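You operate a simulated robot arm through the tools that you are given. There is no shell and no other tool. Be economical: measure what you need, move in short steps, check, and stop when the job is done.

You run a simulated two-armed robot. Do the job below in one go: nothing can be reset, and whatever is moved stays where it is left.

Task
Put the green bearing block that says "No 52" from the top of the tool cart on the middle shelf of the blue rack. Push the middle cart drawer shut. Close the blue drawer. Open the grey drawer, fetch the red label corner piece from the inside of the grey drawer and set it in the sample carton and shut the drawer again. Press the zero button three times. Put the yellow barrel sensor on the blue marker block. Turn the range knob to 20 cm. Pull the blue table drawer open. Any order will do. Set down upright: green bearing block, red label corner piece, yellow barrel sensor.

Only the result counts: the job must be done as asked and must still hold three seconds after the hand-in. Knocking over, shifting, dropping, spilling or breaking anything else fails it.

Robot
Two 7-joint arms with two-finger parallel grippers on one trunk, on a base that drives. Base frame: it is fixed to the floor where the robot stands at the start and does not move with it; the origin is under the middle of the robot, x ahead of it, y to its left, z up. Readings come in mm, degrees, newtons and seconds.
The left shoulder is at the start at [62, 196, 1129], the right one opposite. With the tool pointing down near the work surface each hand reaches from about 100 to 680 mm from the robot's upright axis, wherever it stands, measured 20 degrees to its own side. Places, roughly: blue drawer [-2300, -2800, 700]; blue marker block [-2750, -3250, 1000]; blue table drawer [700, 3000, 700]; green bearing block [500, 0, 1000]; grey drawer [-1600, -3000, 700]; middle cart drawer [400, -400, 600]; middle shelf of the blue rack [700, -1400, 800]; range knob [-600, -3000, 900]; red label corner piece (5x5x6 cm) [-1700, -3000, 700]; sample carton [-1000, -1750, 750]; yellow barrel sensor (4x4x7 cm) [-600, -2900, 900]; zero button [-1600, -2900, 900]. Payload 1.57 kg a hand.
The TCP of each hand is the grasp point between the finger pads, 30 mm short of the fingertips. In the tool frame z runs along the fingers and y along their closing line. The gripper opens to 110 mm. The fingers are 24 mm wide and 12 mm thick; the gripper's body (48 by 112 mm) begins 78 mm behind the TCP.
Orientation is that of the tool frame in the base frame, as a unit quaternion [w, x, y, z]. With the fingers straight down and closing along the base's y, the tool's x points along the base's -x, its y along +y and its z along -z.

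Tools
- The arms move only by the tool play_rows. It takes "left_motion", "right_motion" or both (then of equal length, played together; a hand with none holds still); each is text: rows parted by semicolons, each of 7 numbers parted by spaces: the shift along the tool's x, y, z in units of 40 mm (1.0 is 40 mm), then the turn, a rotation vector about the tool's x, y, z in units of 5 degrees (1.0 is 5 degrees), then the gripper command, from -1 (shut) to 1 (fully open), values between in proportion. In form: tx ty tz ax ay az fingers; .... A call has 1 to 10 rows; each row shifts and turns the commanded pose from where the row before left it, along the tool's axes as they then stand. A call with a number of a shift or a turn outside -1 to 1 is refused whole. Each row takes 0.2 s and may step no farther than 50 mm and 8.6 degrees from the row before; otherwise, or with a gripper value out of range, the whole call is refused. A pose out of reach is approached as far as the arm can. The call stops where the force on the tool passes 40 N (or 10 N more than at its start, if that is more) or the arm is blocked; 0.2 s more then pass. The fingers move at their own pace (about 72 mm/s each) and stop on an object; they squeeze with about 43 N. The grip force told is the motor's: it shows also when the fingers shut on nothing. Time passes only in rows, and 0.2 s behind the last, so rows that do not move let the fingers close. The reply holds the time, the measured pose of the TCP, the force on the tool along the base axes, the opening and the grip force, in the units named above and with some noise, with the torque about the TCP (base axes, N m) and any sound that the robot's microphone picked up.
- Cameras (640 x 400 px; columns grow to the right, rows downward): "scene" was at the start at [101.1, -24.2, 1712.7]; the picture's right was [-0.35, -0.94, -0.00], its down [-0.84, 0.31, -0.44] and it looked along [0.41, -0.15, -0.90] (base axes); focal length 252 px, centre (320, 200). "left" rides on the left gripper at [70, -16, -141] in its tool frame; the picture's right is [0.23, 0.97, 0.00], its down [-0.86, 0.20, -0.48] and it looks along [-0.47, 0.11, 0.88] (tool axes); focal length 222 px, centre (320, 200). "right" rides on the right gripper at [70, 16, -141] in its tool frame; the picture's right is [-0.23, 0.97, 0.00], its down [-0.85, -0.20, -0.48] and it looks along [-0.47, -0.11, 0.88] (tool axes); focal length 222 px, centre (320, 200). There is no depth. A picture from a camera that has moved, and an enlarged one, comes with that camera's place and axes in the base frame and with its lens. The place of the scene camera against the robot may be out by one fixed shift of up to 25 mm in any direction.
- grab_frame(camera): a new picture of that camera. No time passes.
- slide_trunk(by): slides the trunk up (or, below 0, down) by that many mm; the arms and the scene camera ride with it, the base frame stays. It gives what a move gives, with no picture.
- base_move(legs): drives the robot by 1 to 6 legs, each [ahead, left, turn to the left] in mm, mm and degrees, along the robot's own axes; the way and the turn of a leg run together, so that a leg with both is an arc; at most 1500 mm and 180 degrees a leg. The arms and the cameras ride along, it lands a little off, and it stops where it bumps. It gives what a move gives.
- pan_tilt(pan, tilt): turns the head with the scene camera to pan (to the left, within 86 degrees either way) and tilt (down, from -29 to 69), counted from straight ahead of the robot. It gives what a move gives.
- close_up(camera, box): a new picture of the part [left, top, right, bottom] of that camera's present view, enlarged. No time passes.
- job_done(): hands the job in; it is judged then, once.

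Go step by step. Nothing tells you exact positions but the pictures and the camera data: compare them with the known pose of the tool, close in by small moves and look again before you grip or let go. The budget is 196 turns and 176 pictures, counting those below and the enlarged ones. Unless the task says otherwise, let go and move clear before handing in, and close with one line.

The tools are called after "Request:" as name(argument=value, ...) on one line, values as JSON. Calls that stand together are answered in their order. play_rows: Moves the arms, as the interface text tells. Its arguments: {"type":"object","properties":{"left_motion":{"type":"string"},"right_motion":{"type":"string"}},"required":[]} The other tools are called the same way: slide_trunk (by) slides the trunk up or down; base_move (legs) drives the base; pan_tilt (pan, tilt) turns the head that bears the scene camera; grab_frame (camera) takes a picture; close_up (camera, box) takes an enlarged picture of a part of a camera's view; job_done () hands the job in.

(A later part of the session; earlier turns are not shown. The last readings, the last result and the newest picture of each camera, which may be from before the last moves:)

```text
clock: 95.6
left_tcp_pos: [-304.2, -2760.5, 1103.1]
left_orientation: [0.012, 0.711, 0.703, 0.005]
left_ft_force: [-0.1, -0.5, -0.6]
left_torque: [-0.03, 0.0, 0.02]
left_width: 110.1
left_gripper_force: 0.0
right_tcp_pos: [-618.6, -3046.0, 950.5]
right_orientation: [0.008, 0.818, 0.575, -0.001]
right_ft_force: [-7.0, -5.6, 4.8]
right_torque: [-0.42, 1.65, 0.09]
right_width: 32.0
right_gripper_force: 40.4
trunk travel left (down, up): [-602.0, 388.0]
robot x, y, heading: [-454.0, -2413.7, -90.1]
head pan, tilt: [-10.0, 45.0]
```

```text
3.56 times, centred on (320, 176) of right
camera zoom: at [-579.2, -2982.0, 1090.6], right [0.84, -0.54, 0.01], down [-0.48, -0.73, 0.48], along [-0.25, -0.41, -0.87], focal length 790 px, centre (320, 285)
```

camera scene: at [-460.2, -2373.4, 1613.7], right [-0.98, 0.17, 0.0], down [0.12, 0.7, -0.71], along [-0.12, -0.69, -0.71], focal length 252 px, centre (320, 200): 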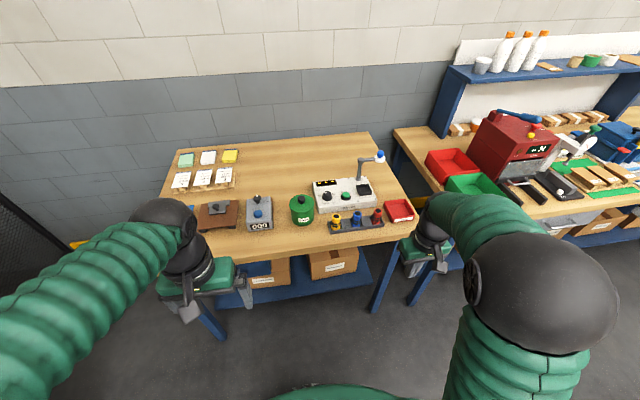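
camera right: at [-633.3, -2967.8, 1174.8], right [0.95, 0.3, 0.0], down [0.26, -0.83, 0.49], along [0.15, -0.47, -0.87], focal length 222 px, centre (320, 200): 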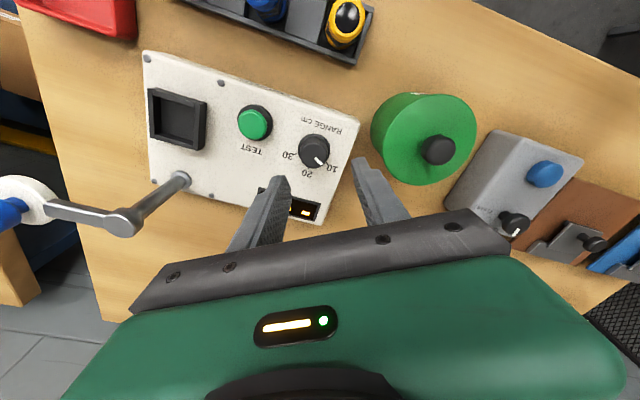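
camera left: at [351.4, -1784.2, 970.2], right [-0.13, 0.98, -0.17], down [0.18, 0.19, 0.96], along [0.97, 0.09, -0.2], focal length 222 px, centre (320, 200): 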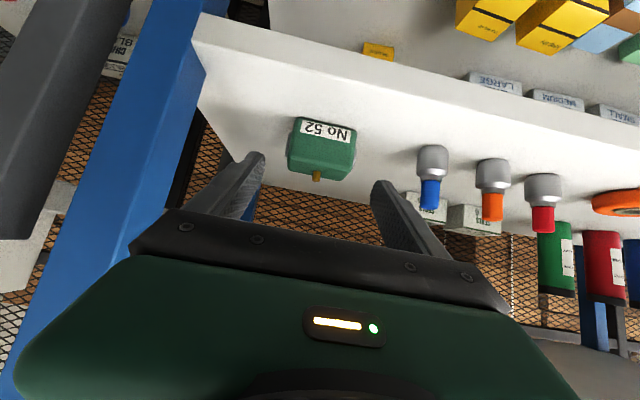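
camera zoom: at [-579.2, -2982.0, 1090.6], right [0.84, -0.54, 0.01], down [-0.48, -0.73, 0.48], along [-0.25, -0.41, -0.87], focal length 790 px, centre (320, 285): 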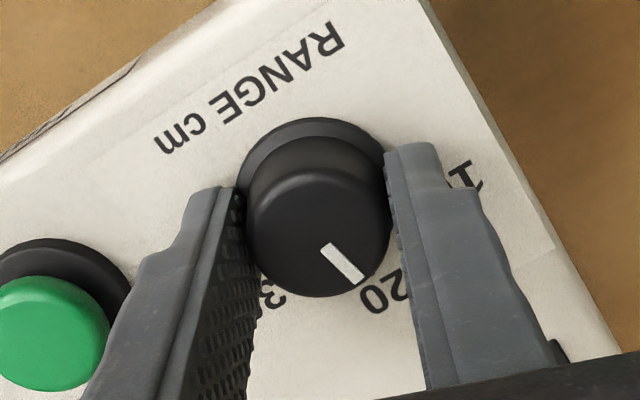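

Request:
play_rows(right_motion="0 0 0 0 0 1 -1;0 0 0 0 0 1 -1;0 0 0 0 0 0 -1;0 0 0 0 0 0 -0.15;0 0 0 0 0 0 -0.15;0 0 -0.8 0 0 0 -0.15;0 0 -0.8 0 0 0 -0.15;0 0 -0.8 0 0 0 -0.15;0 0 0 0 0 0 -0.15")

Request:
close_up(camera="right", box=[230, 100, 410, 212])

```text
clock: 97.6
left_tcp_pos: [-303.1, -2759.5, 1104.2]
left_orientation: [0.011, 0.711, 0.703, 0.005]
left_ft_force: [-0.5, 0.0, -0.1]
left_torque: [0.0, 0.02, 0.0]
left_width: 110.1
left_gripper_force: 0.0
right_tcp_pos: [-615.0, -3043.5, 1046.1]
right_orientation: [0.008, 0.864, 0.503, 0.0]
right_ft_force: [-0.1, -0.7, 0.1]
right_torque: [-0.01, 0.03, 0.02]
right_width: 46.9
right_gripper_force: 0.0
trunk travel left (down, up): [-602.0, 388.0]
robot x, y, heading: [-452.9, -2410.9, -89.9]
head pan, tilt: [-10.0, 45.0]
```

```text
3.56 times, centred on (320, 156) of right
camera zoom: at [-567.4, -2987.9, 1186.3], right [0.73, -0.68, 0.01], down [-0.6, -0.64, 0.48], along [-0.32, -0.36, -0.88], focal length 790 px, centre (320, 356)
```

zoom: 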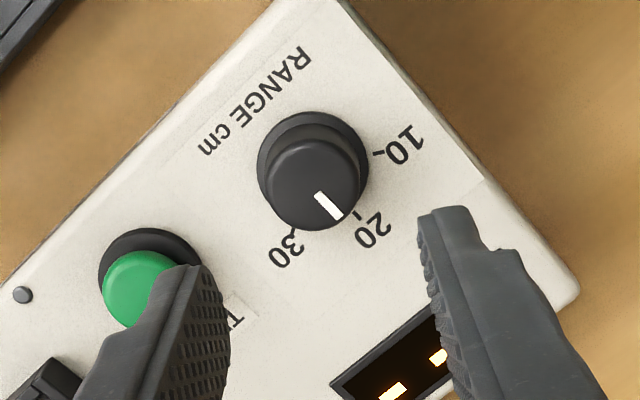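

The knob is at 20. Next is the yellow sensor: I'll un-yaw the right hand, retreat, and pitch 50° so the sensor can later be placed deep on the far bench.

Request:
play_rows(right_motion="0 0 -0.9 0 0 -1 1;0 0 -0.6 0 0 -1 1;0 0 0 0 0 -1 1;0 0 0 0 0 -1 1;0 0 0 0 0 -1 1;0 0 0 0 0 -1 1;1 0 0 0 0 0 1;1 0 0 0 0 0 1;1 0 0 0 0 0 1;1 0 0 0 0 0 1")

Request:
play_rows(right_motion="0 0 0 0 -1 0 1;0 0 0 0 -1 0 1;0 0 0 0 -1 0 1;0 0 0 0 -1 0 1;0 0 0 0 -1 0 1;0 0 0 0 -1 0 1;0 0 0 0 -1 0 1;0 0 0 0 -1 0 1;0 0 0 0 -1 0 1;0 0 0 0 -1 0 1")

Request:
grab_frame(camera="right")

Request:
grab_frame(camera="scene")

```text
clock: 99.8
left_tcp_pos: [-303.2, -2758.2, 1104.2]
left_orientation: [0.013, 0.711, 0.703, 0.003]
left_ft_force: [0.2, 0.2, 0.7]
left_torque: [0.0, 0.0, 0.02]
left_width: 110.1
left_gripper_force: 0.0
right_tcp_pos: [-618.1, -2879.7, 1107.0]
right_orientation: [0.009, 0.705, 0.709, -0.002]
right_ft_force: [0.3, 0.4, 0.3]
right_torque: [-0.03, 0.02, -0.02]
right_width: 110.0
right_gripper_force: 0.0
trunk travel left (down, up): [-602.0, 388.0]
robot x, y, heading: [-452.9, -2408.7, -90.1]
head pan, tilt: [-10.0, 45.0]
```

```text
clock: 102.0
left_tcp_pos: [-301.8, -2759.7, 1104.3]
left_orientation: [0.012, 0.711, 0.703, 0.004]
left_ft_force: [0.1, 0.0, 0.6]
left_torque: [0.02, -0.01, 0.01]
left_width: 110.1
left_gripper_force: 0.0
right_tcp_pos: [-619.5, -2882.7, 1105.1]
right_orientation: [0.307, 0.637, 0.64, -0.3]
right_ft_force: [0.4, 0.6, 0.1]
right_torque: [0.02, -0.01, -0.01]
right_width: 110.0
right_gripper_force: 0.1
trunk travel left (down, up): [-602.0, 388.0]
robot x, y, heading: [-449.8, -2407.6, -90.1]
head pan, tilt: [-10.0, 45.0]
```

```text
117 pictures are left
camera right: at [-603.0, -2726.9, 1139.1], right [0.97, -0.14, 0.18], down [-0.21, -0.17, 0.96], along [-0.1, -0.98, -0.19], focal length 222 px, centre (320, 200)
```

right: 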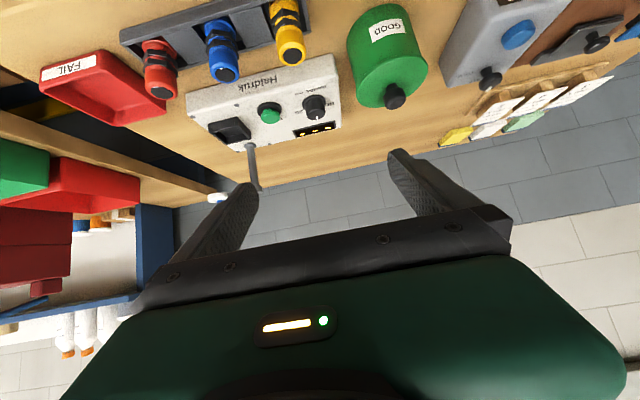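

```text
116 pictures are left
camera scene: at [-457.6, -2520.3, 1613.8], right [-0.98, 0.17, 0.0], down [0.12, 0.7, -0.71], along [-0.12, -0.7, -0.71], focal length 252 px, centre (320, 200)
```

scene: 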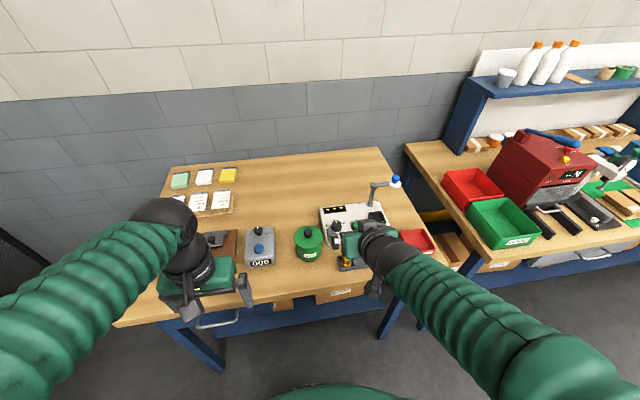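

Yellow sensor axis is about (-622,-2924), top z≈944. I'll move to a pre-grasp on the approach axis.

Request:
play_rows(right_motion="0.92 -0.06 0.32 0 0 0 0.3;0.92 0 0.32 0 0 0 0.3;0.92 0 0.32 0 0 0 0.3;0 0 0 0 0 0 0.3")

Request:
grab_frame(camera="right")

```text
clock: 103.0
left_tcp_pos: [-305.0, -2759.1, 1104.2]
left_orientation: [0.013, 0.711, 0.703, 0.004]
left_ft_force: [1.0, 0.4, 0.3]
left_torque: [-0.01, 0.01, -0.01]
left_width: 109.8
left_gripper_force: 0.0
right_tcp_pos: [-615.7, -2894.0, 1011.3]
right_orientation: [0.307, 0.638, 0.64, -0.299]
right_ft_force: [0.1, 0.5, 0.4]
right_torque: [-0.04, -0.02, 0.02]
right_width: 71.7
right_gripper_force: 0.0
right hand out of reach, approached as far as the arm can: row 2, 3
trunk travel left (down, up): [-602.0, 388.0]
robot x, y, heading: [-454.7, -2411.3, -90.3]
head pan, tilt: [-10.0, 45.0]
```

```text
115 pictures are left
camera right: at [-599.3, -2737.9, 1045.7], right [0.97, -0.14, 0.18], down [-0.21, -0.17, 0.96], along [-0.1, -0.98, -0.2], focal length 222 px, centre (320, 200)
```

right: 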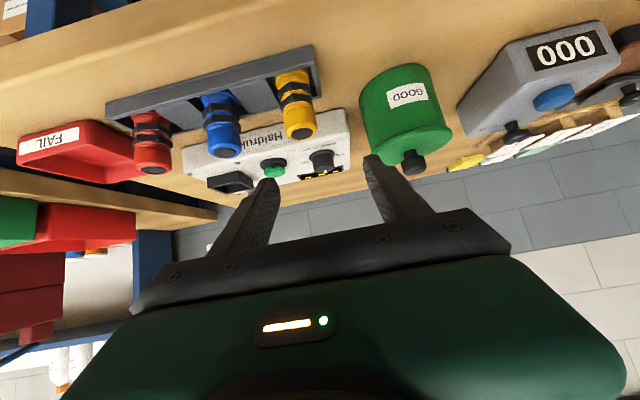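

Request:
base_move(legs=[[-110, 0, 0]])

Request:
play_rows(right_motion="0 0 0 0 0 0 0.3;0 0 0 0 0 0 0.3")

```text
clock: 104.2
left_tcp_pos: [-300.6, -2648.8, 1103.1]
left_orientation: [0.012, 0.711, 0.703, 0.004]
left_ft_force: [0.1, 0.1, -0.3]
left_torque: [-0.02, -0.03, 0.03]
left_width: 110.1
left_gripper_force: 0.0
right_tcp_pos: [-612.7, -2783.8, 1009.8]
right_orientation: [0.306, 0.638, 0.641, -0.298]
right_ft_force: [-1.1, -0.4, 0.4]
right_torque: [0.02, 0.0, 0.01]
right_width: 71.5
right_gripper_force: 0.0
trunk travel left (down, up): [-602.0, 388.0]
robot x, y, heading: [-453.6, -2296.3, -90.0]
head pan, tilt: [-10.0, 45.0]
```

```text
clock: 104.8
left_tcp_pos: [-302.7, -2647.8, 1103.7]
left_orientation: [0.012, 0.711, 0.703, 0.004]
left_ft_force: [0.3, 0.2, -0.6]
left_torque: [-0.01, 0.03, -0.01]
left_width: 109.9
left_gripper_force: 0.1
right_tcp_pos: [-612.9, -2781.6, 1011.3]
right_orientation: [0.307, 0.638, 0.64, -0.299]
right_ft_force: [0.1, -0.1, -0.1]
right_torque: [0.02, 0.02, 0.0]
right_width: 71.3
right_gripper_force: 0.1
trunk travel left (down, up): [-602.0, 388.0]
robot x, y, heading: [-456.8, -2296.1, -89.9]
head pan, tilt: [-10.0, 45.0]
```

Request:
play_rows(right_motion="-0.48 0 0.575 0 0 0 0.3;-0.48 0 0.575 0 0 0 0.3;0 0 0 0 0 0 0.3")

```text
clock: 105.6
left_tcp_pos: [-301.0, -2645.7, 1102.8]
left_orientation: [0.013, 0.71, 0.704, 0.003]
left_ft_force: [-0.9, 0.3, 0.3]
left_torque: [-0.01, 0.01, 0.01]
left_width: 110.3
left_gripper_force: 0.0
right_tcp_pos: [-611.0, -2840.6, 1012.0]
right_orientation: [0.307, 0.637, 0.641, -0.299]
right_ft_force: [0.7, 0.4, 0.4]
right_torque: [0.04, 0.0, -0.03]
right_width: 71.6
right_gripper_force: 0.1
trunk travel left (down, up): [-602.0, 388.0]
robot x, y, heading: [-454.2, -2295.7, -89.9]
head pan, tilt: [-10.0, 45.0]
```

Request:
play_rows(right_motion="0.29 -0.29 0.5 0 0 0 0.3;0 0 0.9 0 0 0 0.3;0 0 0 0 0 0 0.3")

Request:
grab_frame(camera="right")

```text
clock: 106.4
left_tcp_pos: [-302.7, -2646.6, 1103.2]
left_orientation: [0.013, 0.711, 0.703, 0.003]
left_ft_force: [0.4, 0.0, 0.0]
left_torque: [0.02, 0.02, 0.04]
left_width: 110.1
left_gripper_force: 0.1
right_tcp_pos: [-624.9, -2875.8, 966.9]
right_orientation: [0.306, 0.638, 0.64, -0.3]
right_ft_force: [0.3, -0.1, -0.2]
right_torque: [0.01, 0.04, 0.01]
right_width: 71.5
right_gripper_force: 0.1
trunk travel left (down, up): [-602.0, 388.0]
robot x, y, heading: [-456.0, -2298.6, -89.6]
head pan, tilt: [-10.0, 45.0]
```

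```text
114 pictures are left
camera right: at [-609.1, -2720.4, 1002.4], right [0.97, -0.14, 0.18], down [-0.21, -0.17, 0.96], along [-0.1, -0.98, -0.2], focal length 222 px, centre (320, 200)
```

right: 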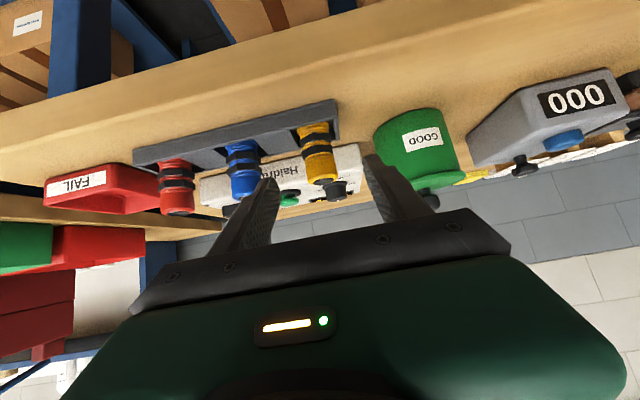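

Request:
play_rows(right_motion="0 0.06 0.68 0 0 0 0.3;0 0 0.68 0 0 0 0.3;0 0 0 0 0 0 0.3")

Request:
close_up(camera="right", box=[220, 110, 430, 241])

```text
clock: 107.2
left_tcp_pos: [-302.5, -2646.0, 1105.3]
left_orientation: [0.012, 0.71, 0.704, 0.004]
left_ft_force: [0.2, 0.3, 0.1]
left_torque: [0.0, -0.01, 0.01]
left_width: 110.0
left_gripper_force: 0.0
right_tcp_pos: [-622.7, -2919.0, 932.9]
right_orientation: [0.308, 0.637, 0.64, -0.299]
right_ft_force: [0.6, 0.4, -0.3]
right_torque: [0.02, 0.0, 0.01]
right_width: 71.7
right_gripper_force: 0.0
trunk travel left (down, up): [-602.0, 388.0]
robot x, y, heading: [-453.7, -2293.9, -89.9]
head pan, tilt: [-10.0, 45.0]
```

```text
3.05 times, centred on (325, 176) of right
camera zoom: at [-606.7, -2762.7, 968.2], right [0.97, -0.14, 0.18], down [-0.21, -0.17, 0.96], along [-0.1, -0.98, -0.2], focal length 677 px, centre (305, 275)
```

zoom: 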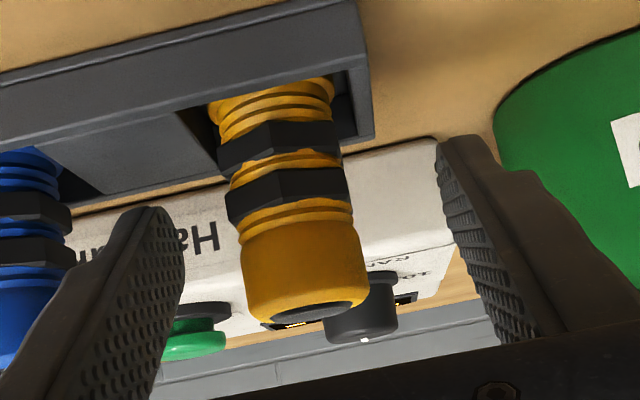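

Request:
play_rows(right_motion="0 0 0 0 0 0 -1;0 0 0 0 0 0 -1;0 0 0 0 0 0 -1;0 0 0 0 0 0 -1")

Request:
close_up(camera="right", box=[220, 110, 430, 241])

```text
clock: 108.2
left_tcp_pos: [-301.5, -2647.1, 1104.2]
left_orientation: [0.012, 0.711, 0.703, 0.004]
left_ft_force: [-0.3, 0.1, 0.3]
left_torque: [-0.01, 0.01, 0.0]
left_width: 110.0
left_gripper_force: 0.1
right_tcp_pos: [-622.6, -2919.6, 932.6]
right_orientation: [0.307, 0.638, 0.64, -0.299]
right_ft_force: [-0.9, -0.1, 0.0]
right_torque: [-0.04, 0.04, 0.02]
right_width: 32.2
right_gripper_force: 41.1
trunk travel left (down, up): [-602.0, 388.0]
robot x, y, heading: [-452.3, -2294.0, -89.7]
head pan, tilt: [-10.0, 45.0]
```

```text
3.05 times, centred on (325, 176) of right
camera zoom: at [-606.8, -2763.3, 967.7], right [0.97, -0.14, 0.18], down [-0.21, -0.17, 0.96], along [-0.1, -0.98, -0.2], focal length 677 px, centre (305, 275)
```

zoom: 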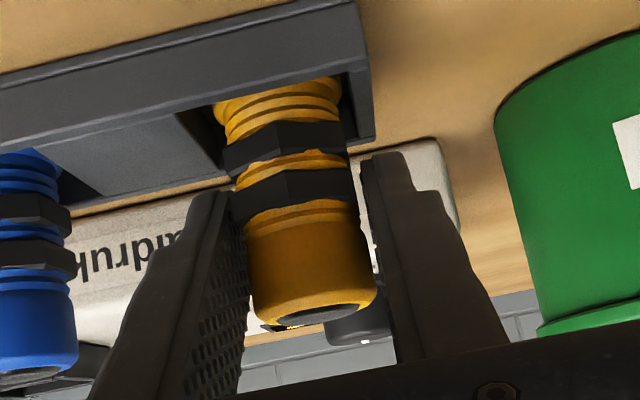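

Gripped. Lifting straight up out of the tray.

Request:
play_rows(right_motion="-0.383 0 -0.321 0 0 0 -1;-0.574 0 -0.482 0 0 0 -1;-0.69 0 -0.58 0 0 0 -1;-0.69 0 -0.58 0 0 0 -1;-0.69 0 -0.58 0 0 0 -1;0 0 0 0 0 0 -1")

Request:
grab_frame(camera="right")

```text
clock: 109.6
left_tcp_pos: [-300.8, -2647.0, 1103.3]
left_orientation: [0.011, 0.71, 0.704, 0.005]
left_ft_force: [-0.4, -0.1, -1.0]
left_torque: [-0.04, -0.02, 0.02]
left_width: 110.1
left_gripper_force: 0.1
right_tcp_pos: [-622.4, -2918.7, 1091.9]
right_orientation: [0.306, 0.638, 0.64, -0.298]
right_ft_force: [-0.1, -0.1, -1.0]
right_torque: [0.04, -0.01, -0.01]
right_width: 32.0
right_gripper_force: 41.1
trunk travel left (down, up): [-602.0, 388.0]
robot x, y, heading: [-452.2, -2300.3, -89.7]
head pan, tilt: [-10.0, 45.0]
```

```text
111 pictures are left
camera right: at [-606.3, -2764.0, 1126.3], right [0.97, -0.14, 0.18], down [-0.21, -0.17, 0.96], along [-0.1, -0.98, -0.2], focal length 222 px, centre (320, 200)
```

right: 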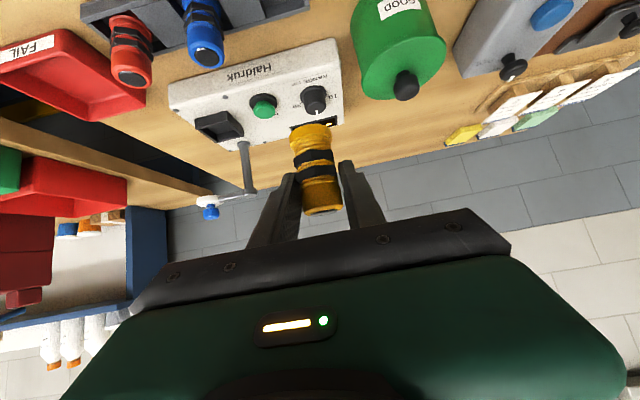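

Held well. I'll retract slightly and strafe along the corridor toward the far bench.

Request:
play_rows(right_motion="0.643 0 -0.766 0 0 0 -1;0.643 0 -0.766 0 0 0 -1;0 0 0 0 0 0 -1")

Request:
base_move(legs=[[-75, 0, 0], [0, -900, 0]])

Request:
pan_tilt(pan=-20, tilt=40)

Request:
grab_frame(camera="scene")

```text
clock: 110.4
left_tcp_pos: [-303.2, -2647.0, 1103.1]
left_orientation: [0.012, 0.71, 0.704, 0.005]
left_ft_force: [0.0, 0.6, 0.0]
left_torque: [0.0, -0.06, 0.0]
left_width: 110.1
left_gripper_force: 0.0
right_tcp_pos: [-622.8, -2844.6, 1091.1]
right_orientation: [0.307, 0.637, 0.641, -0.298]
right_ft_force: [0.5, -0.7, -0.9]
right_torque: [0.03, 0.04, -0.04]
right_width: 32.3
right_gripper_force: 40.4
right hand out of reach, approached as far as the arm can: row 2
trunk travel left (down, up): [-602.0, 388.0]
robot x, y, heading: [-457.1, -2298.8, -89.9]
head pan, tilt: [-10.0, 45.0]
```

```text
clock: 115.8
left_tcp_pos: [-1200.0, -2572.2, 1103.7]
left_orientation: [0.012, 0.712, 0.702, 0.003]
left_ft_force: [0.7, 0.0, -0.1]
left_torque: [0.01, 0.01, -0.01]
left_width: 110.0
left_gripper_force: 0.0
right_tcp_pos: [-1520.6, -2768.1, 1091.8]
right_orientation: [0.304, 0.639, 0.639, -0.3]
right_ft_force: [0.5, 0.2, -0.9]
right_torque: [0.05, 0.04, 0.0]
right_width: 32.2
right_gripper_force: 40.4
trunk travel left (down, up): [-602.0, 388.0]
robot x, y, heading: [-1349.0, -2223.3, -90.2]
head pan, tilt: [-10.0, 45.0]
```

```text
clock: 116.5
left_tcp_pos: [-1200.2, -2572.1, 1102.9]
left_orientation: [0.012, 0.712, 0.702, 0.004]
left_ft_force: [0.1, -0.8, 0.0]
left_torque: [0.01, 0.01, -0.03]
left_width: 110.3
left_gripper_force: 0.0
right_tcp_pos: [-1522.5, -2767.3, 1092.3]
right_orientation: [0.306, 0.638, 0.639, -0.3]
right_ft_force: [0.1, 0.2, -1.1]
right_torque: [0.0, 0.0, -0.01]
right_width: 32.1
right_gripper_force: 40.2
trunk travel left (down, up): [-602.0, 388.0]
robot x, y, heading: [-1353.9, -2221.8, -90.0]
head pan, tilt: [-20.0, 40.0]
```

```text
110 pictures are left
camera scene: at [-1371.0, -2334.0, 1621.0], right [-0.94, 0.34, 0.0], down [0.22, 0.6, -0.77], along [-0.26, -0.72, -0.64], focal length 252 px, centre (320, 200)
```

scene: 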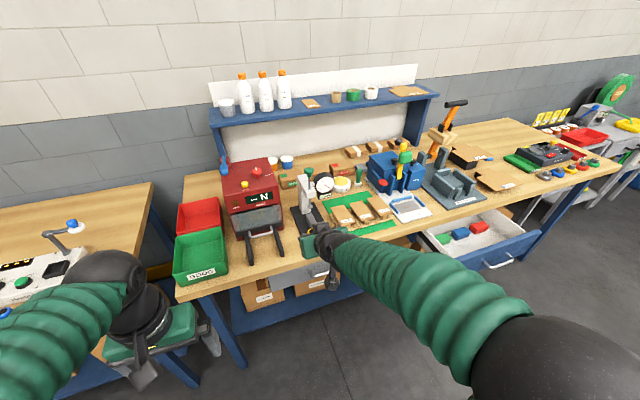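

Request:
close_up(camera="scene", box=[170, 140, 430, 303])

Request:
base_move(legs=[[0, -950, 0]])

Request:
grab_frame(camera="scene")

```text
2.45 times, centred on (300, 222) of scene
camera zoom: at [-1371.0, -2334.0, 1621.0], right [-0.94, 0.34, 0.0], down [0.22, 0.6, -0.77], along [-0.26, -0.72, -0.64], focal length 618 px, centre (369, 147)
```

zoom: 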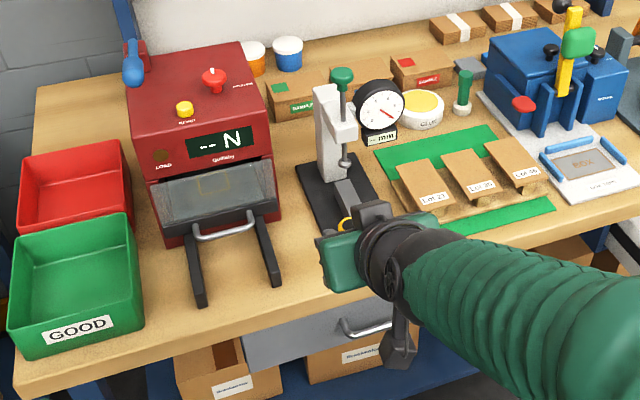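

```text
clock: 121.5
left_tcp_pos: [-2142.8, -2569.5, 1104.1]
left_orientation: [0.012, 0.712, 0.703, 0.002]
left_ft_force: [1.2, -0.3, 0.5]
left_torque: [-0.02, 0.01, 0.01]
left_width: 109.8
left_gripper_force: 0.0
right_tcp_pos: [-2462.7, -2766.1, 1091.4]
right_orientation: [0.306, 0.637, 0.64, -0.302]
right_ft_force: [-0.4, -0.2, -1.2]
right_torque: [0.0, 0.01, 0.02]
right_width: 32.3
right_gripper_force: 40.3
trunk travel left (down, up): [-602.0, 388.0]
robot x, y, heading: [-2298.4, -2221.6, -89.9]
head pan, tilt: [-20.0, 40.0]
```

```text
108 pictures are left
camera scene: at [-2311.5, -2332.1, 1621.0], right [-0.94, 0.34, 0.0], down [0.22, 0.6, -0.77], along [-0.26, -0.72, -0.64], focal length 252 px, centre (320, 200)
```

scene: 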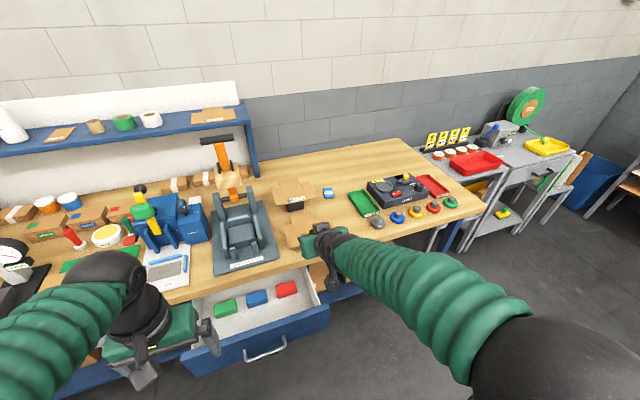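

Request:
close_up(camera="scene", box=[270, 130, 480, 261])

Request:
close_up(camera="scene", box=[400, 80, 640, 230])

```text
3.05 times, centred on (375, 196) of scene
camera zoom: at [-2311.5, -2332.1, 1621.0], right [-0.94, 0.34, 0.0], down [0.22, 0.6, -0.77], along [-0.26, -0.72, -0.64], focal length 767 px, centre (152, 214)
```

zoom: 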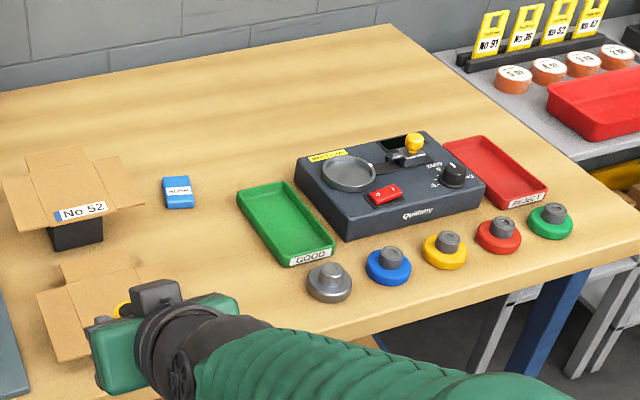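

```text
2.67 times, centred on (520, 155) of scene
camera zoom: at [-2311.5, -2332.1, 1621.0], right [-0.94, 0.34, 0.0], down [0.22, 0.6, -0.77], along [-0.26, -0.72, -0.64], focal length 672 px, centre (-213, 320)
```

zoom: 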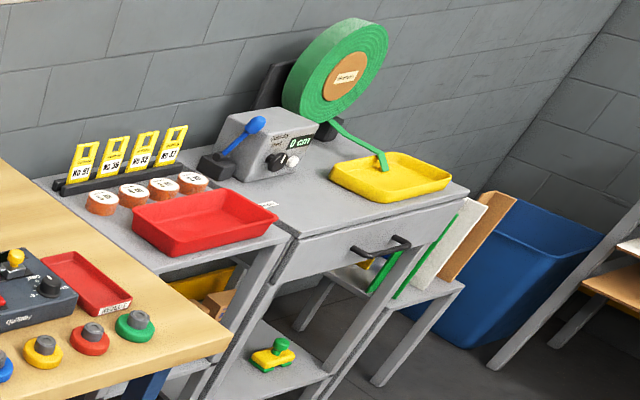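

Request:
close_up(camera="scene", box=[300, 170, 364, 210])

```text
10.00 times, centred on (332, 190) of scene
camera zoom: at [-2311.5, -2332.1, 1621.0], right [-0.94, 0.34, 0.0], down [0.22, 0.6, -0.77], along [-0.26, -0.72, -0.64], focal length 2518 px, centre (200, 300)
```

zoom: 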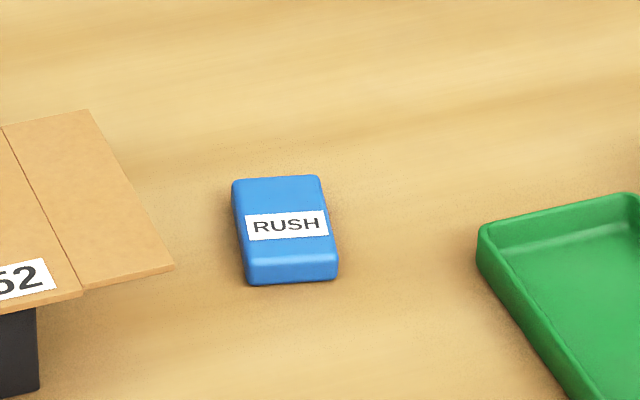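

The blue block marked "RUSH" is the marker. The open blue drawer would be in my way, so I'll close it first with the left hand, starting by moving forward and pitching.

Request:
play_rows(left_motion="-1 0 0 0 0 0 -1;-1 0 0 0 0 0 -1;-1 0 0 0 -1 0 -1;-1 0 0 0 -1 0 -1;0 0 0 0 -1 0 -1;0 0 0 0 -1 0 -1;0 0 0 0 -1 0 -1;0 0 0 0 -1 0 -1;0 0 0 0 -1 0 -1;0 0 0 0 -1 0 -1")

Request:
play_rows(left_motion="0 0 0 0 -1 0 -1;0 0 0 0 -1 0 -1;0 0 0 0 0 0 -1")

Request:
pan_tilt(pan=0, tilt=62)

Request:
grab_frame(camera="scene")

Request:
grab_frame(camera="left")

```text
clock: 123.7
left_tcp_pos: [-2145.9, -2728.6, 1108.9]
left_orientation: [0.253, 0.67, 0.655, -0.24]
left_ft_force: [0.2, 0.2, -1.3]
left_torque: [0.0, 0.01, -0.02]
left_width: 0.1
left_gripper_force: 21.7
right_tcp_pos: [-2465.8, -2765.8, 1092.0]
right_orientation: [0.306, 0.638, 0.639, -0.3]
right_ft_force: [-0.7, -0.2, -0.2]
right_torque: [0.01, -0.04, -0.01]
right_width: 32.1
right_gripper_force: 40.5
trunk travel left (down, up): [-602.0, 388.0]
robot x, y, heading: [-2299.7, -2218.4, -90.1]
head pan, tilt: [-20.0, 40.0]
```

```text
clock: 124.5
left_tcp_pos: [-2147.9, -2729.4, 1109.5]
left_orientation: [0.309, 0.646, 0.631, -0.297]
left_ft_force: [0.5, 0.1, 0.0]
left_torque: [-0.01, 0.02, -0.01]
left_width: 0.0
left_gripper_force: 21.4
right_tcp_pos: [-2463.8, -2765.3, 1092.0]
right_orientation: [0.306, 0.639, 0.639, -0.3]
right_ft_force: [0.1, -0.1, -0.7]
right_torque: [0.01, -0.01, -0.03]
right_width: 32.2
right_gripper_force: 40.4
trunk travel left (down, up): [-602.0, 388.0]
robot x, y, heading: [-2298.2, -2220.1, -89.9]
head pan, tilt: [-20.0, 40.0]
```

```text
clock: 125.3
left_tcp_pos: [-2146.7, -2729.2, 1110.3]
left_orientation: [0.309, 0.646, 0.631, -0.297]
left_ft_force: [0.2, -0.3, 0.0]
left_torque: [0.0, 0.0, -0.01]
left_width: 0.0
left_gripper_force: 21.3
right_tcp_pos: [-2464.9, -2765.3, 1092.5]
right_orientation: [0.306, 0.639, 0.638, -0.301]
right_ft_force: [0.5, -0.2, -0.9]
right_torque: [0.0, 0.01, -0.01]
right_width: 32.1
right_gripper_force: 40.8
trunk travel left (down, up): [-602.0, 388.0]
robot x, y, heading: [-2291.4, -2224.3, -90.3]
head pan, tilt: [0.0, 62.0]
```

```text
104 pictures are left
camera scene: at [-2286.0, -2316.6, 1592.0], right [-1.0, 0.0, 0.0], down [0.0, 0.88, -0.47], along [0.0, -0.47, -0.88], focal length 252 px, centre (320, 200)
```

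scene: 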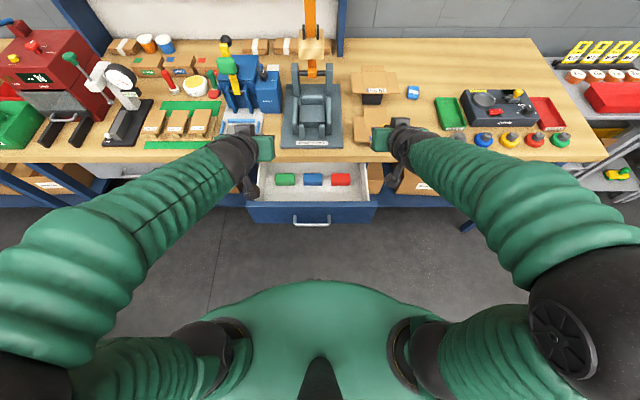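

```text
103 pictures are left
camera left: at [-2161.8, -2574.3, 1144.6], right [0.98, 0.13, -0.15], down [0.17, -0.17, 0.97], along [0.1, -0.98, -0.19], focal length 222 px, centre (320, 200)
```

left: 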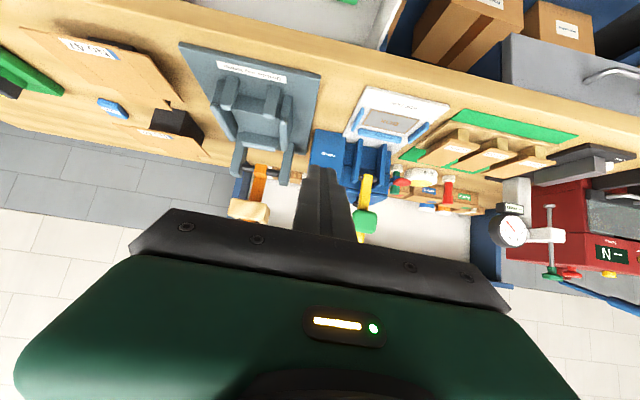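

Request:
play_rows(left_motion="0.98 0 0.55 0 0 0 -1;0.98 0 0.55 0 0 0 -1;0.98 0 0.55 0 0 0 -1;0.98 0 0.55 0 0 0 -1;0.98 0 0.55 0 0 0 -1;0.98 0 0.55 0 0 0 -1;0.98 0 0.55 0 0 0 -1;0 0 0 0 0 0 -1")

Request:
grab_frame(camera="left")

Request:
grab_frame(camera="scene")

```text
clock: 126.8
left_tcp_pos: [-2136.9, -2703.4, 853.7]
left_orientation: [0.323, 0.648, 0.618, -0.307]
left_ft_force: [-0.5, -0.8, 6.6]
left_torque: [-0.29, 0.11, 0.0]
left_width: 0.0
left_gripper_force: 21.2
left hand out of reach, approached as far as the arm can: row 1, 4, 7
right_tcp_pos: [-2462.2, -2764.6, 1091.8]
right_orientation: [0.306, 0.637, 0.64, -0.302]
right_ft_force: [-0.4, -0.9, -0.4]
right_torque: [-0.01, 0.04, 0.02]
right_width: 32.2
right_gripper_force: 40.7
trunk travel left (down, up): [-602.0, 388.0]
robot x, y, heading: [-2294.9, -2216.4, -90.0]
head pan, tilt: [0.0, 62.0]
stopped in row 7 (left hand): the force on the tool passed its limit at 69 N (the readings are from after the stop); the commanded pose is now the measured one
```

```text
102 pictures are left
camera left: at [-2149.5, -2546.5, 882.5], right [0.98, 0.11, -0.14], down [0.16, -0.14, 0.98], along [0.09, -0.98, -0.15], focal length 222 px, centre (320, 200)
```

left: 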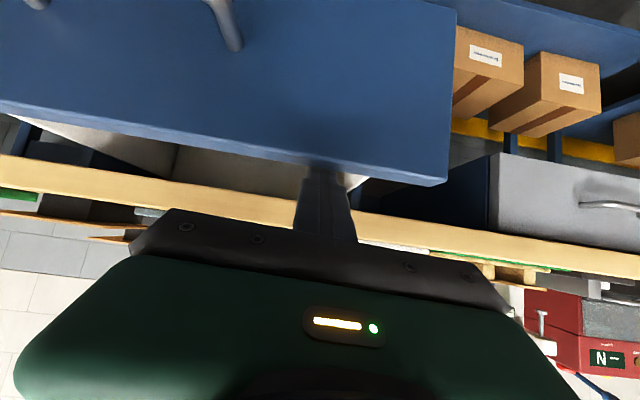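

```text
101 pictures are left
camera scene: at [-2281.3, -2315.6, 1592.0], right [-1.0, 0.0, 0.0], down [0.0, 0.88, -0.47], along [0.0, -0.47, -0.88], focal length 252 px, centre (320, 200)
```

scene: 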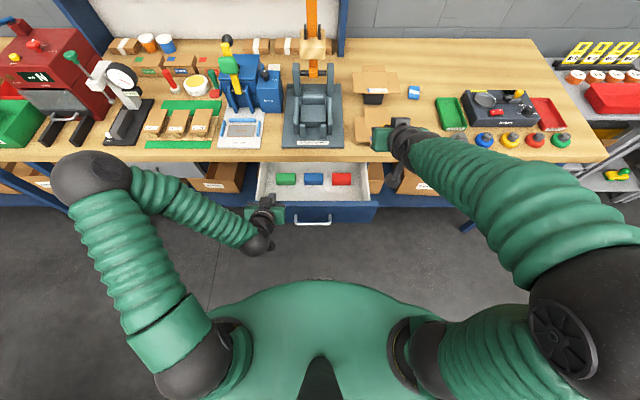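

The finger touched the drawer front's top edge (z≈825). I'll lift, reduce the pitch to 30°, back off and lower in front of the panel.

Request:
play_rows(left_motion="-0.766 0 -0.643 0 0 0 -1;0 0 0 0 1 0 -1;0 0 0 0 1 0 -1;0 0 0 0 1 0 -1;0 0 0 0 1 0 -1;0.52 0 -0.3 0 0 0 -1;0.52 0 -0.3 0 0 0 -1;0.5 0 0.85 0 0 0 -1;0.5 0 0.85 0 0 0 -1;0 0 0 0 0 0 -1")

Request:
grab_frame(camera="left")

```text
clock: 129.0
left_tcp_pos: [-2137.0, -2662.1, 809.5]
left_orientation: [0.21, 0.692, 0.664, -0.19]
left_ft_force: [-0.6, 1.0, 0.5]
left_torque: [0.0, -0.03, 0.01]
left_width: 0.0
left_gripper_force: 21.7
left hand out of reach, approached as far as the arm can: row 1
right_tcp_pos: [-2463.9, -2766.0, 1091.8]
right_orientation: [0.306, 0.638, 0.64, -0.3]
right_ft_force: [-0.9, 0.1, -0.4]
right_torque: [0.0, 0.02, -0.03]
right_width: 31.9
right_gripper_force: 40.4
trunk travel left (down, up): [-602.0, 388.0]
robot x, y, heading: [-2295.3, -2219.5, -89.7]
head pan, tilt: [0.0, 62.0]
```

```text
100 pictures are left
camera left: at [-2152.3, -2525.3, 890.3], right [0.98, 0.16, -0.08], down [0.15, -0.46, 0.87], along [0.1, -0.87, -0.48], focal length 222 px, centre (320, 200)
```

left: 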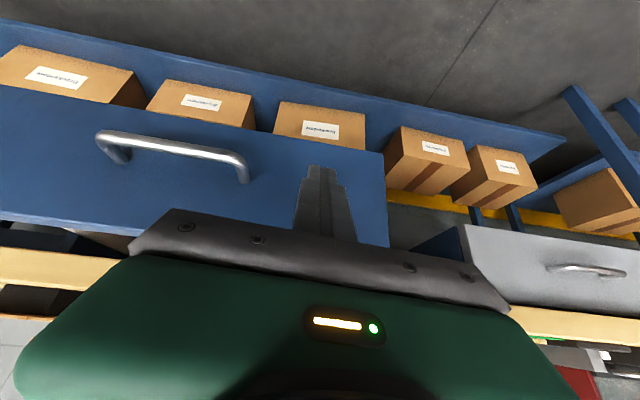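

Request:
play_rows(left_motion="-0.54 0 0.3125 0 0 0 -1;-0.54 0 0.3125 0 0 0 -1;-0.54 0 0.3125 0 0 0 -1;-0.54 0 0.3125 0 0 0 -1;-0.54 0 0.3125 0 0 0 -1;-0.54 0 0.3125 0 0 0 -1;0 0 0 0 0 0 -1")

Request:
grab_frame(camera="scene")

Request:
grab_frame(camera="left")

```text
clock: 130.6
left_tcp_pos: [-2144.0, -2813.5, 816.1]
left_orientation: [0.21, 0.692, 0.664, -0.188]
left_ft_force: [0.0, 0.1, 0.4]
left_torque: [0.02, 0.05, -0.02]
left_width: 0.0
left_gripper_force: 21.5
right_tcp_pos: [-2464.4, -2767.6, 1092.0]
right_orientation: [0.306, 0.639, 0.639, -0.301]
right_ft_force: [-0.8, 0.4, -1.0]
right_torque: [0.0, 0.0, 0.0]
right_width: 32.2
right_gripper_force: 40.7
trunk travel left (down, up): [-602.0, 388.0]
robot x, y, heading: [-2296.8, -2221.6, -90.1]
head pan, tilt: [0.0, 62.0]
```

```text
99 pictures are left
camera scene: at [-2285.3, -2318.0, 1591.9], right [-1.0, 0.0, 0.0], down [0.0, 0.88, -0.47], along [0.0, -0.47, -0.88], focal length 252 px, centre (320, 200)
```

scene: 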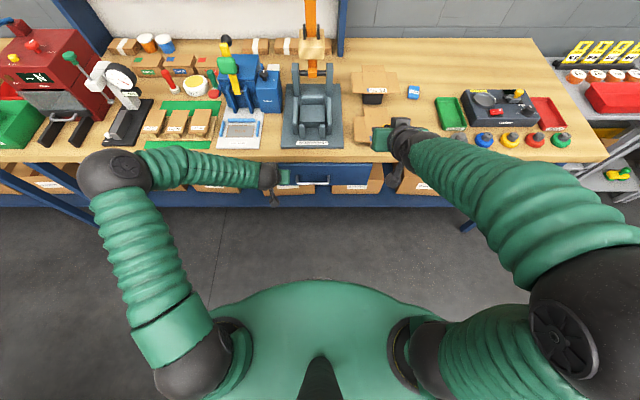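

```text
98 pictures are left
camera left: at [-2158.0, -2676.2, 897.6], right [0.98, 0.16, -0.08], down [0.15, -0.47, 0.87], along [0.1, -0.87, -0.48], focal length 222 px, centre (320, 200)
```

left: 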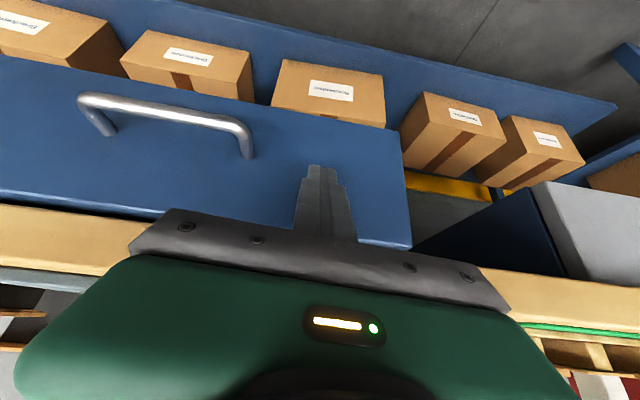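

Request:
play_rows(left_motion="-0.26 0 0.15 0 0 0 -1;-0.26 0 0.15 0 0 0 -1;-0.26 0 0.15 0 0 0 -1;-0.26 0 0.15 0 0 0 -1;-0.26 0 0.15 0 0 0 -1;0 0 0 0 0 0 -1")

Request:
grab_frame(camera="left")

```text
clock: 131.8
left_tcp_pos: [-2145.6, -2857.3, 811.9]
left_orientation: [0.203, 0.692, 0.669, -0.181]
left_ft_force: [0.3, 4.0, -2.5]
left_torque: [-0.53, -0.01, 0.05]
left_width: 0.2
left_gripper_force: 21.5
right_tcp_pos: [-2463.7, -2765.0, 1092.3]
right_orientation: [0.306, 0.637, 0.641, -0.299]
right_ft_force: [0.1, 0.1, -0.1]
right_torque: [0.01, -0.04, -0.01]
right_width: 32.2
right_gripper_force: 40.0
trunk travel left (down, up): [-602.0, 388.0]
robot x, y, heading: [-2297.3, -2221.0, -89.8]
head pan, tilt: [0.0, 62.0]
stopped in row 5 (left hand): the force on the tool passed its limit at 51 N (the readings are from after the stop); the commanded pose is now the measured one
```

```text
97 pictures are left
camera left: at [-2160.8, -2723.4, 895.9], right [0.98, 0.17, -0.08], down [0.16, -0.48, 0.86], along [0.11, -0.86, -0.5], focal length 222 px, centre (320, 200)
```

left: 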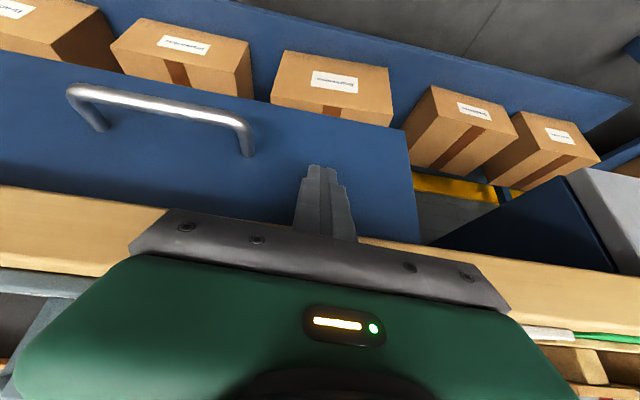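

Request:
close_up(camera="scene", box=[200, 130, 400, 255])

```text
3.20 times, centred on (300, 192) of scene
camera zoom: at [-2285.4, -2316.3, 1592.0], right [-1.0, 0.0, 0.0], down [0.0, 0.88, -0.47], along [0.0, -0.47, -0.88], focal length 806 px, centre (384, 224)
```

zoom: 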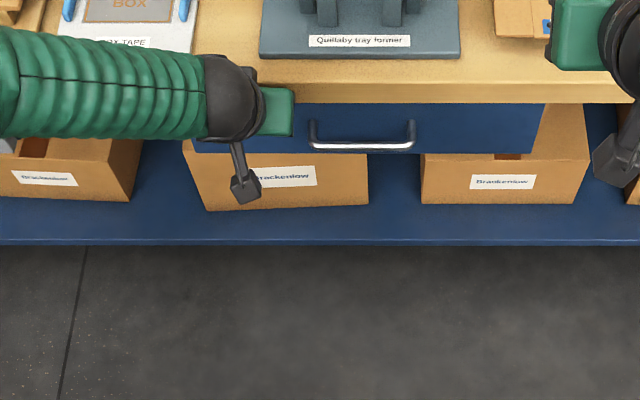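

I'll verify it is fully shut by pushing once more with a steeper pitch, so that only the fingertip can touch.

Request:
play_rows(left_motion="0.65 0 -0.375 0 0 0 -1;0 0 0 0 -1 0 -1;0 0 0 0 -1 0 -1;0 0 0 0 -1 0 -1;0 0 0 0 -1 0 -1;0.575 0 0.48 0 0 0 -1;0 0 0 0 0 0 -1")

Request:
play_rows(left_motion="-0.16 0 0.19 0 0 0 -1;-0.16 0 0.19 0 0 0 -1;-0.16 0 0.19 0 0 0 -1;-0.16 0 0.19 0 0 0 -1;-0.16 0 0.19 0 0 0 -1;-0.16 0 0.19 0 0 0 -1;-0.16 0 0.19 0 0 0 -1;0 0 0 0 0 0 -1")

Request:
grab_frame(camera="left")

```text
clock: 133.4
left_tcp_pos: [-2142.6, -2831.6, 784.0]
left_orientation: [0.318, 0.649, 0.622, -0.302]
left_ft_force: [0.0, 0.4, -0.7]
left_torque: [0.03, -0.03, 0.02]
left_width: 0.0
left_gripper_force: 21.2
right_tcp_pos: [-2464.7, -2766.8, 1092.2]
right_orientation: [0.307, 0.637, 0.64, -0.301]
right_ft_force: [0.7, 0.9, -0.5]
right_torque: [0.03, 0.03, -0.01]
right_width: 32.2
right_gripper_force: 40.6
trunk travel left (down, up): [-602.0, 388.0]
robot x, y, heading: [-2296.4, -2219.7, -90.1]
head pan, tilt: [0.0, 62.0]
```

```text
clock: 134.3
left_tcp_pos: [-2144.6, -2854.9, 779.9]
left_orientation: [0.309, 0.653, 0.624, -0.298]
left_ft_force: [-1.1, 7.3, -2.5]
left_torque: [-0.61, -0.07, 0.06]
left_width: 0.0
left_gripper_force: 20.7
right_tcp_pos: [-2463.5, -2761.0, 1093.9]
right_orientation: [0.308, 0.637, 0.64, -0.301]
right_ft_force: [-0.1, 0.4, -0.3]
right_torque: [0.01, 0.0, -0.03]
right_width: 31.9
right_gripper_force: 40.3
trunk travel left (down, up): [-602.0, 388.0]
robot x, y, heading: [-2293.5, -2219.8, -89.8]
head pan, tilt: [0.0, 62.0]
stopped in row 4 (left hand): the force on the tool passed its limit at 49 N (the readings are from after the stop); the commanded pose is now the measured one
```

```text
95 pictures are left
camera left: at [-2156.9, -2699.6, 814.9], right [0.98, 0.12, -0.14], down [0.16, -0.17, 0.97], along [0.09, -0.98, -0.19], focal length 222 px, centre (320, 200)
```

left: 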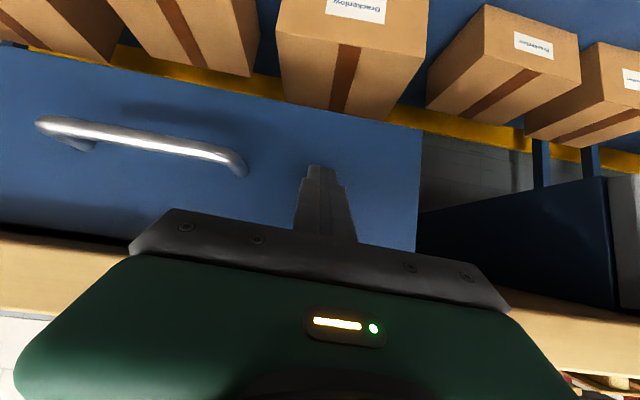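

Hard stop at the same place: the blue drawer is shut. I'll retreat and raise the left hand.

Request:
play_rows(left_motion="0.6 0 -0.72 0 0 0 -1;0.6 0 -0.72 0 0 0 -1;0.6 0 -0.72 0 0 0 -1;-0.2 0 -0.9 0 0 0 -1;-0.85 0 -0.71 0 0 0 -1;-0.85 0 -0.71 0 0 0 -1;-0.85 0 -0.71 0 0 0 -1;-0.85 0 -0.71 0 0 0 -1;-0.85 0 -0.71 0 0 0 -1;-0.85 0 -0.71 0 0 0 -1")

Request:
base_move(legs=[[0, -200, 0], [150, 0, 0]])

Request:
pan_tilt(pan=-15, tilt=50)

Request:
grab_frame(camera="scene")

Request:
grab_frame(camera="right")

```text
clock: 136.5
left_tcp_pos: [-2146.3, -2766.7, 1088.3]
left_orientation: [0.311, 0.653, 0.623, -0.298]
left_ft_force: [0.2, -0.1, -0.5]
left_torque: [0.03, 0.02, -0.01]
left_width: 0.0
left_gripper_force: 21.5
left hand out of reach, approached as far as the arm can: row 2, 3
right_tcp_pos: [-2463.7, -2763.8, 1091.2]
right_orientation: [0.308, 0.637, 0.64, -0.299]
right_ft_force: [-0.1, -0.9, -1.2]
right_torque: [-0.01, 0.0, 0.01]
right_width: 31.9
right_gripper_force: 40.6
trunk travel left (down, up): [-602.0, 388.0]
robot x, y, heading: [-2297.1, -2221.7, -90.0]
head pan, tilt: [0.0, 62.0]
```

```text
clock: 139.1
left_tcp_pos: [-2343.5, -2916.1, 1089.7]
left_orientation: [0.31, 0.652, 0.625, -0.297]
left_ft_force: [-0.8, 1.1, -0.4]
left_torque: [0.03, -0.02, -0.01]
left_width: 0.0
left_gripper_force: 21.4
right_tcp_pos: [-2662.2, -2915.7, 1092.5]
right_orientation: [0.308, 0.636, 0.64, -0.301]
right_ft_force: [0.2, 0.2, -0.9]
right_torque: [0.01, -0.02, -0.01]
right_width: 32.4
right_gripper_force: 40.8
trunk travel left (down, up): [-602.0, 388.0]
robot x, y, heading: [-2495.9, -2370.0, -89.5]
head pan, tilt: [0.0, 62.0]
```

```text
clock: 139.9
left_tcp_pos: [-2344.2, -2918.7, 1087.8]
left_orientation: [0.31, 0.652, 0.625, -0.297]
left_ft_force: [-0.1, -0.6, 0.1]
left_torque: [0.0, 0.0, 0.03]
left_width: 0.0
left_gripper_force: 21.4
right_tcp_pos: [-2662.9, -2917.6, 1090.9]
right_orientation: [0.307, 0.637, 0.64, -0.301]
right_ft_force: [0.7, 0.0, -1.9]
right_torque: [0.0, 0.01, -0.03]
right_width: 32.0
right_gripper_force: 40.6
trunk travel left (down, up): [-602.0, 388.0]
robot x, y, heading: [-2494.6, -2371.9, -89.9]
head pan, tilt: [-15.0, 50.0]
```

```text
94 pictures are left
camera scene: at [-2504.3, -2479.2, 1606.7], right [-0.97, 0.26, 0.0], down [0.2, 0.74, -0.64], along [-0.17, -0.62, -0.77], focal length 252 px, centre (320, 200)
```

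scene: 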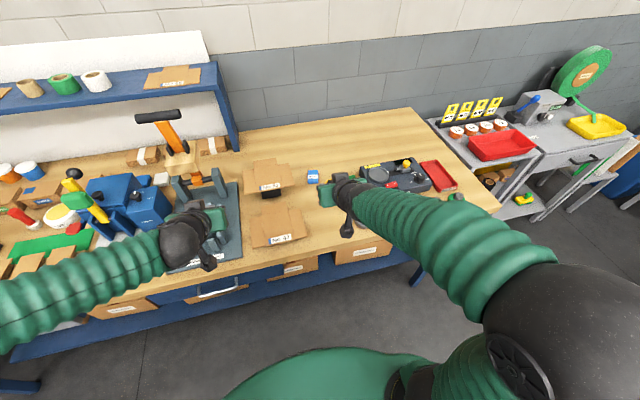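

```text
93 pictures are left
camera right: at [-2646.9, -2762.5, 1125.4], right [0.97, -0.13, 0.18], down [-0.2, -0.17, 0.96], along [-0.1, -0.98, -0.19], focal length 222 px, centre (320, 200)
```

right: 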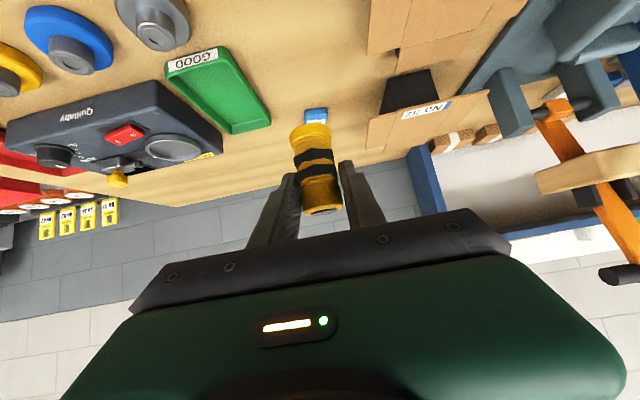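

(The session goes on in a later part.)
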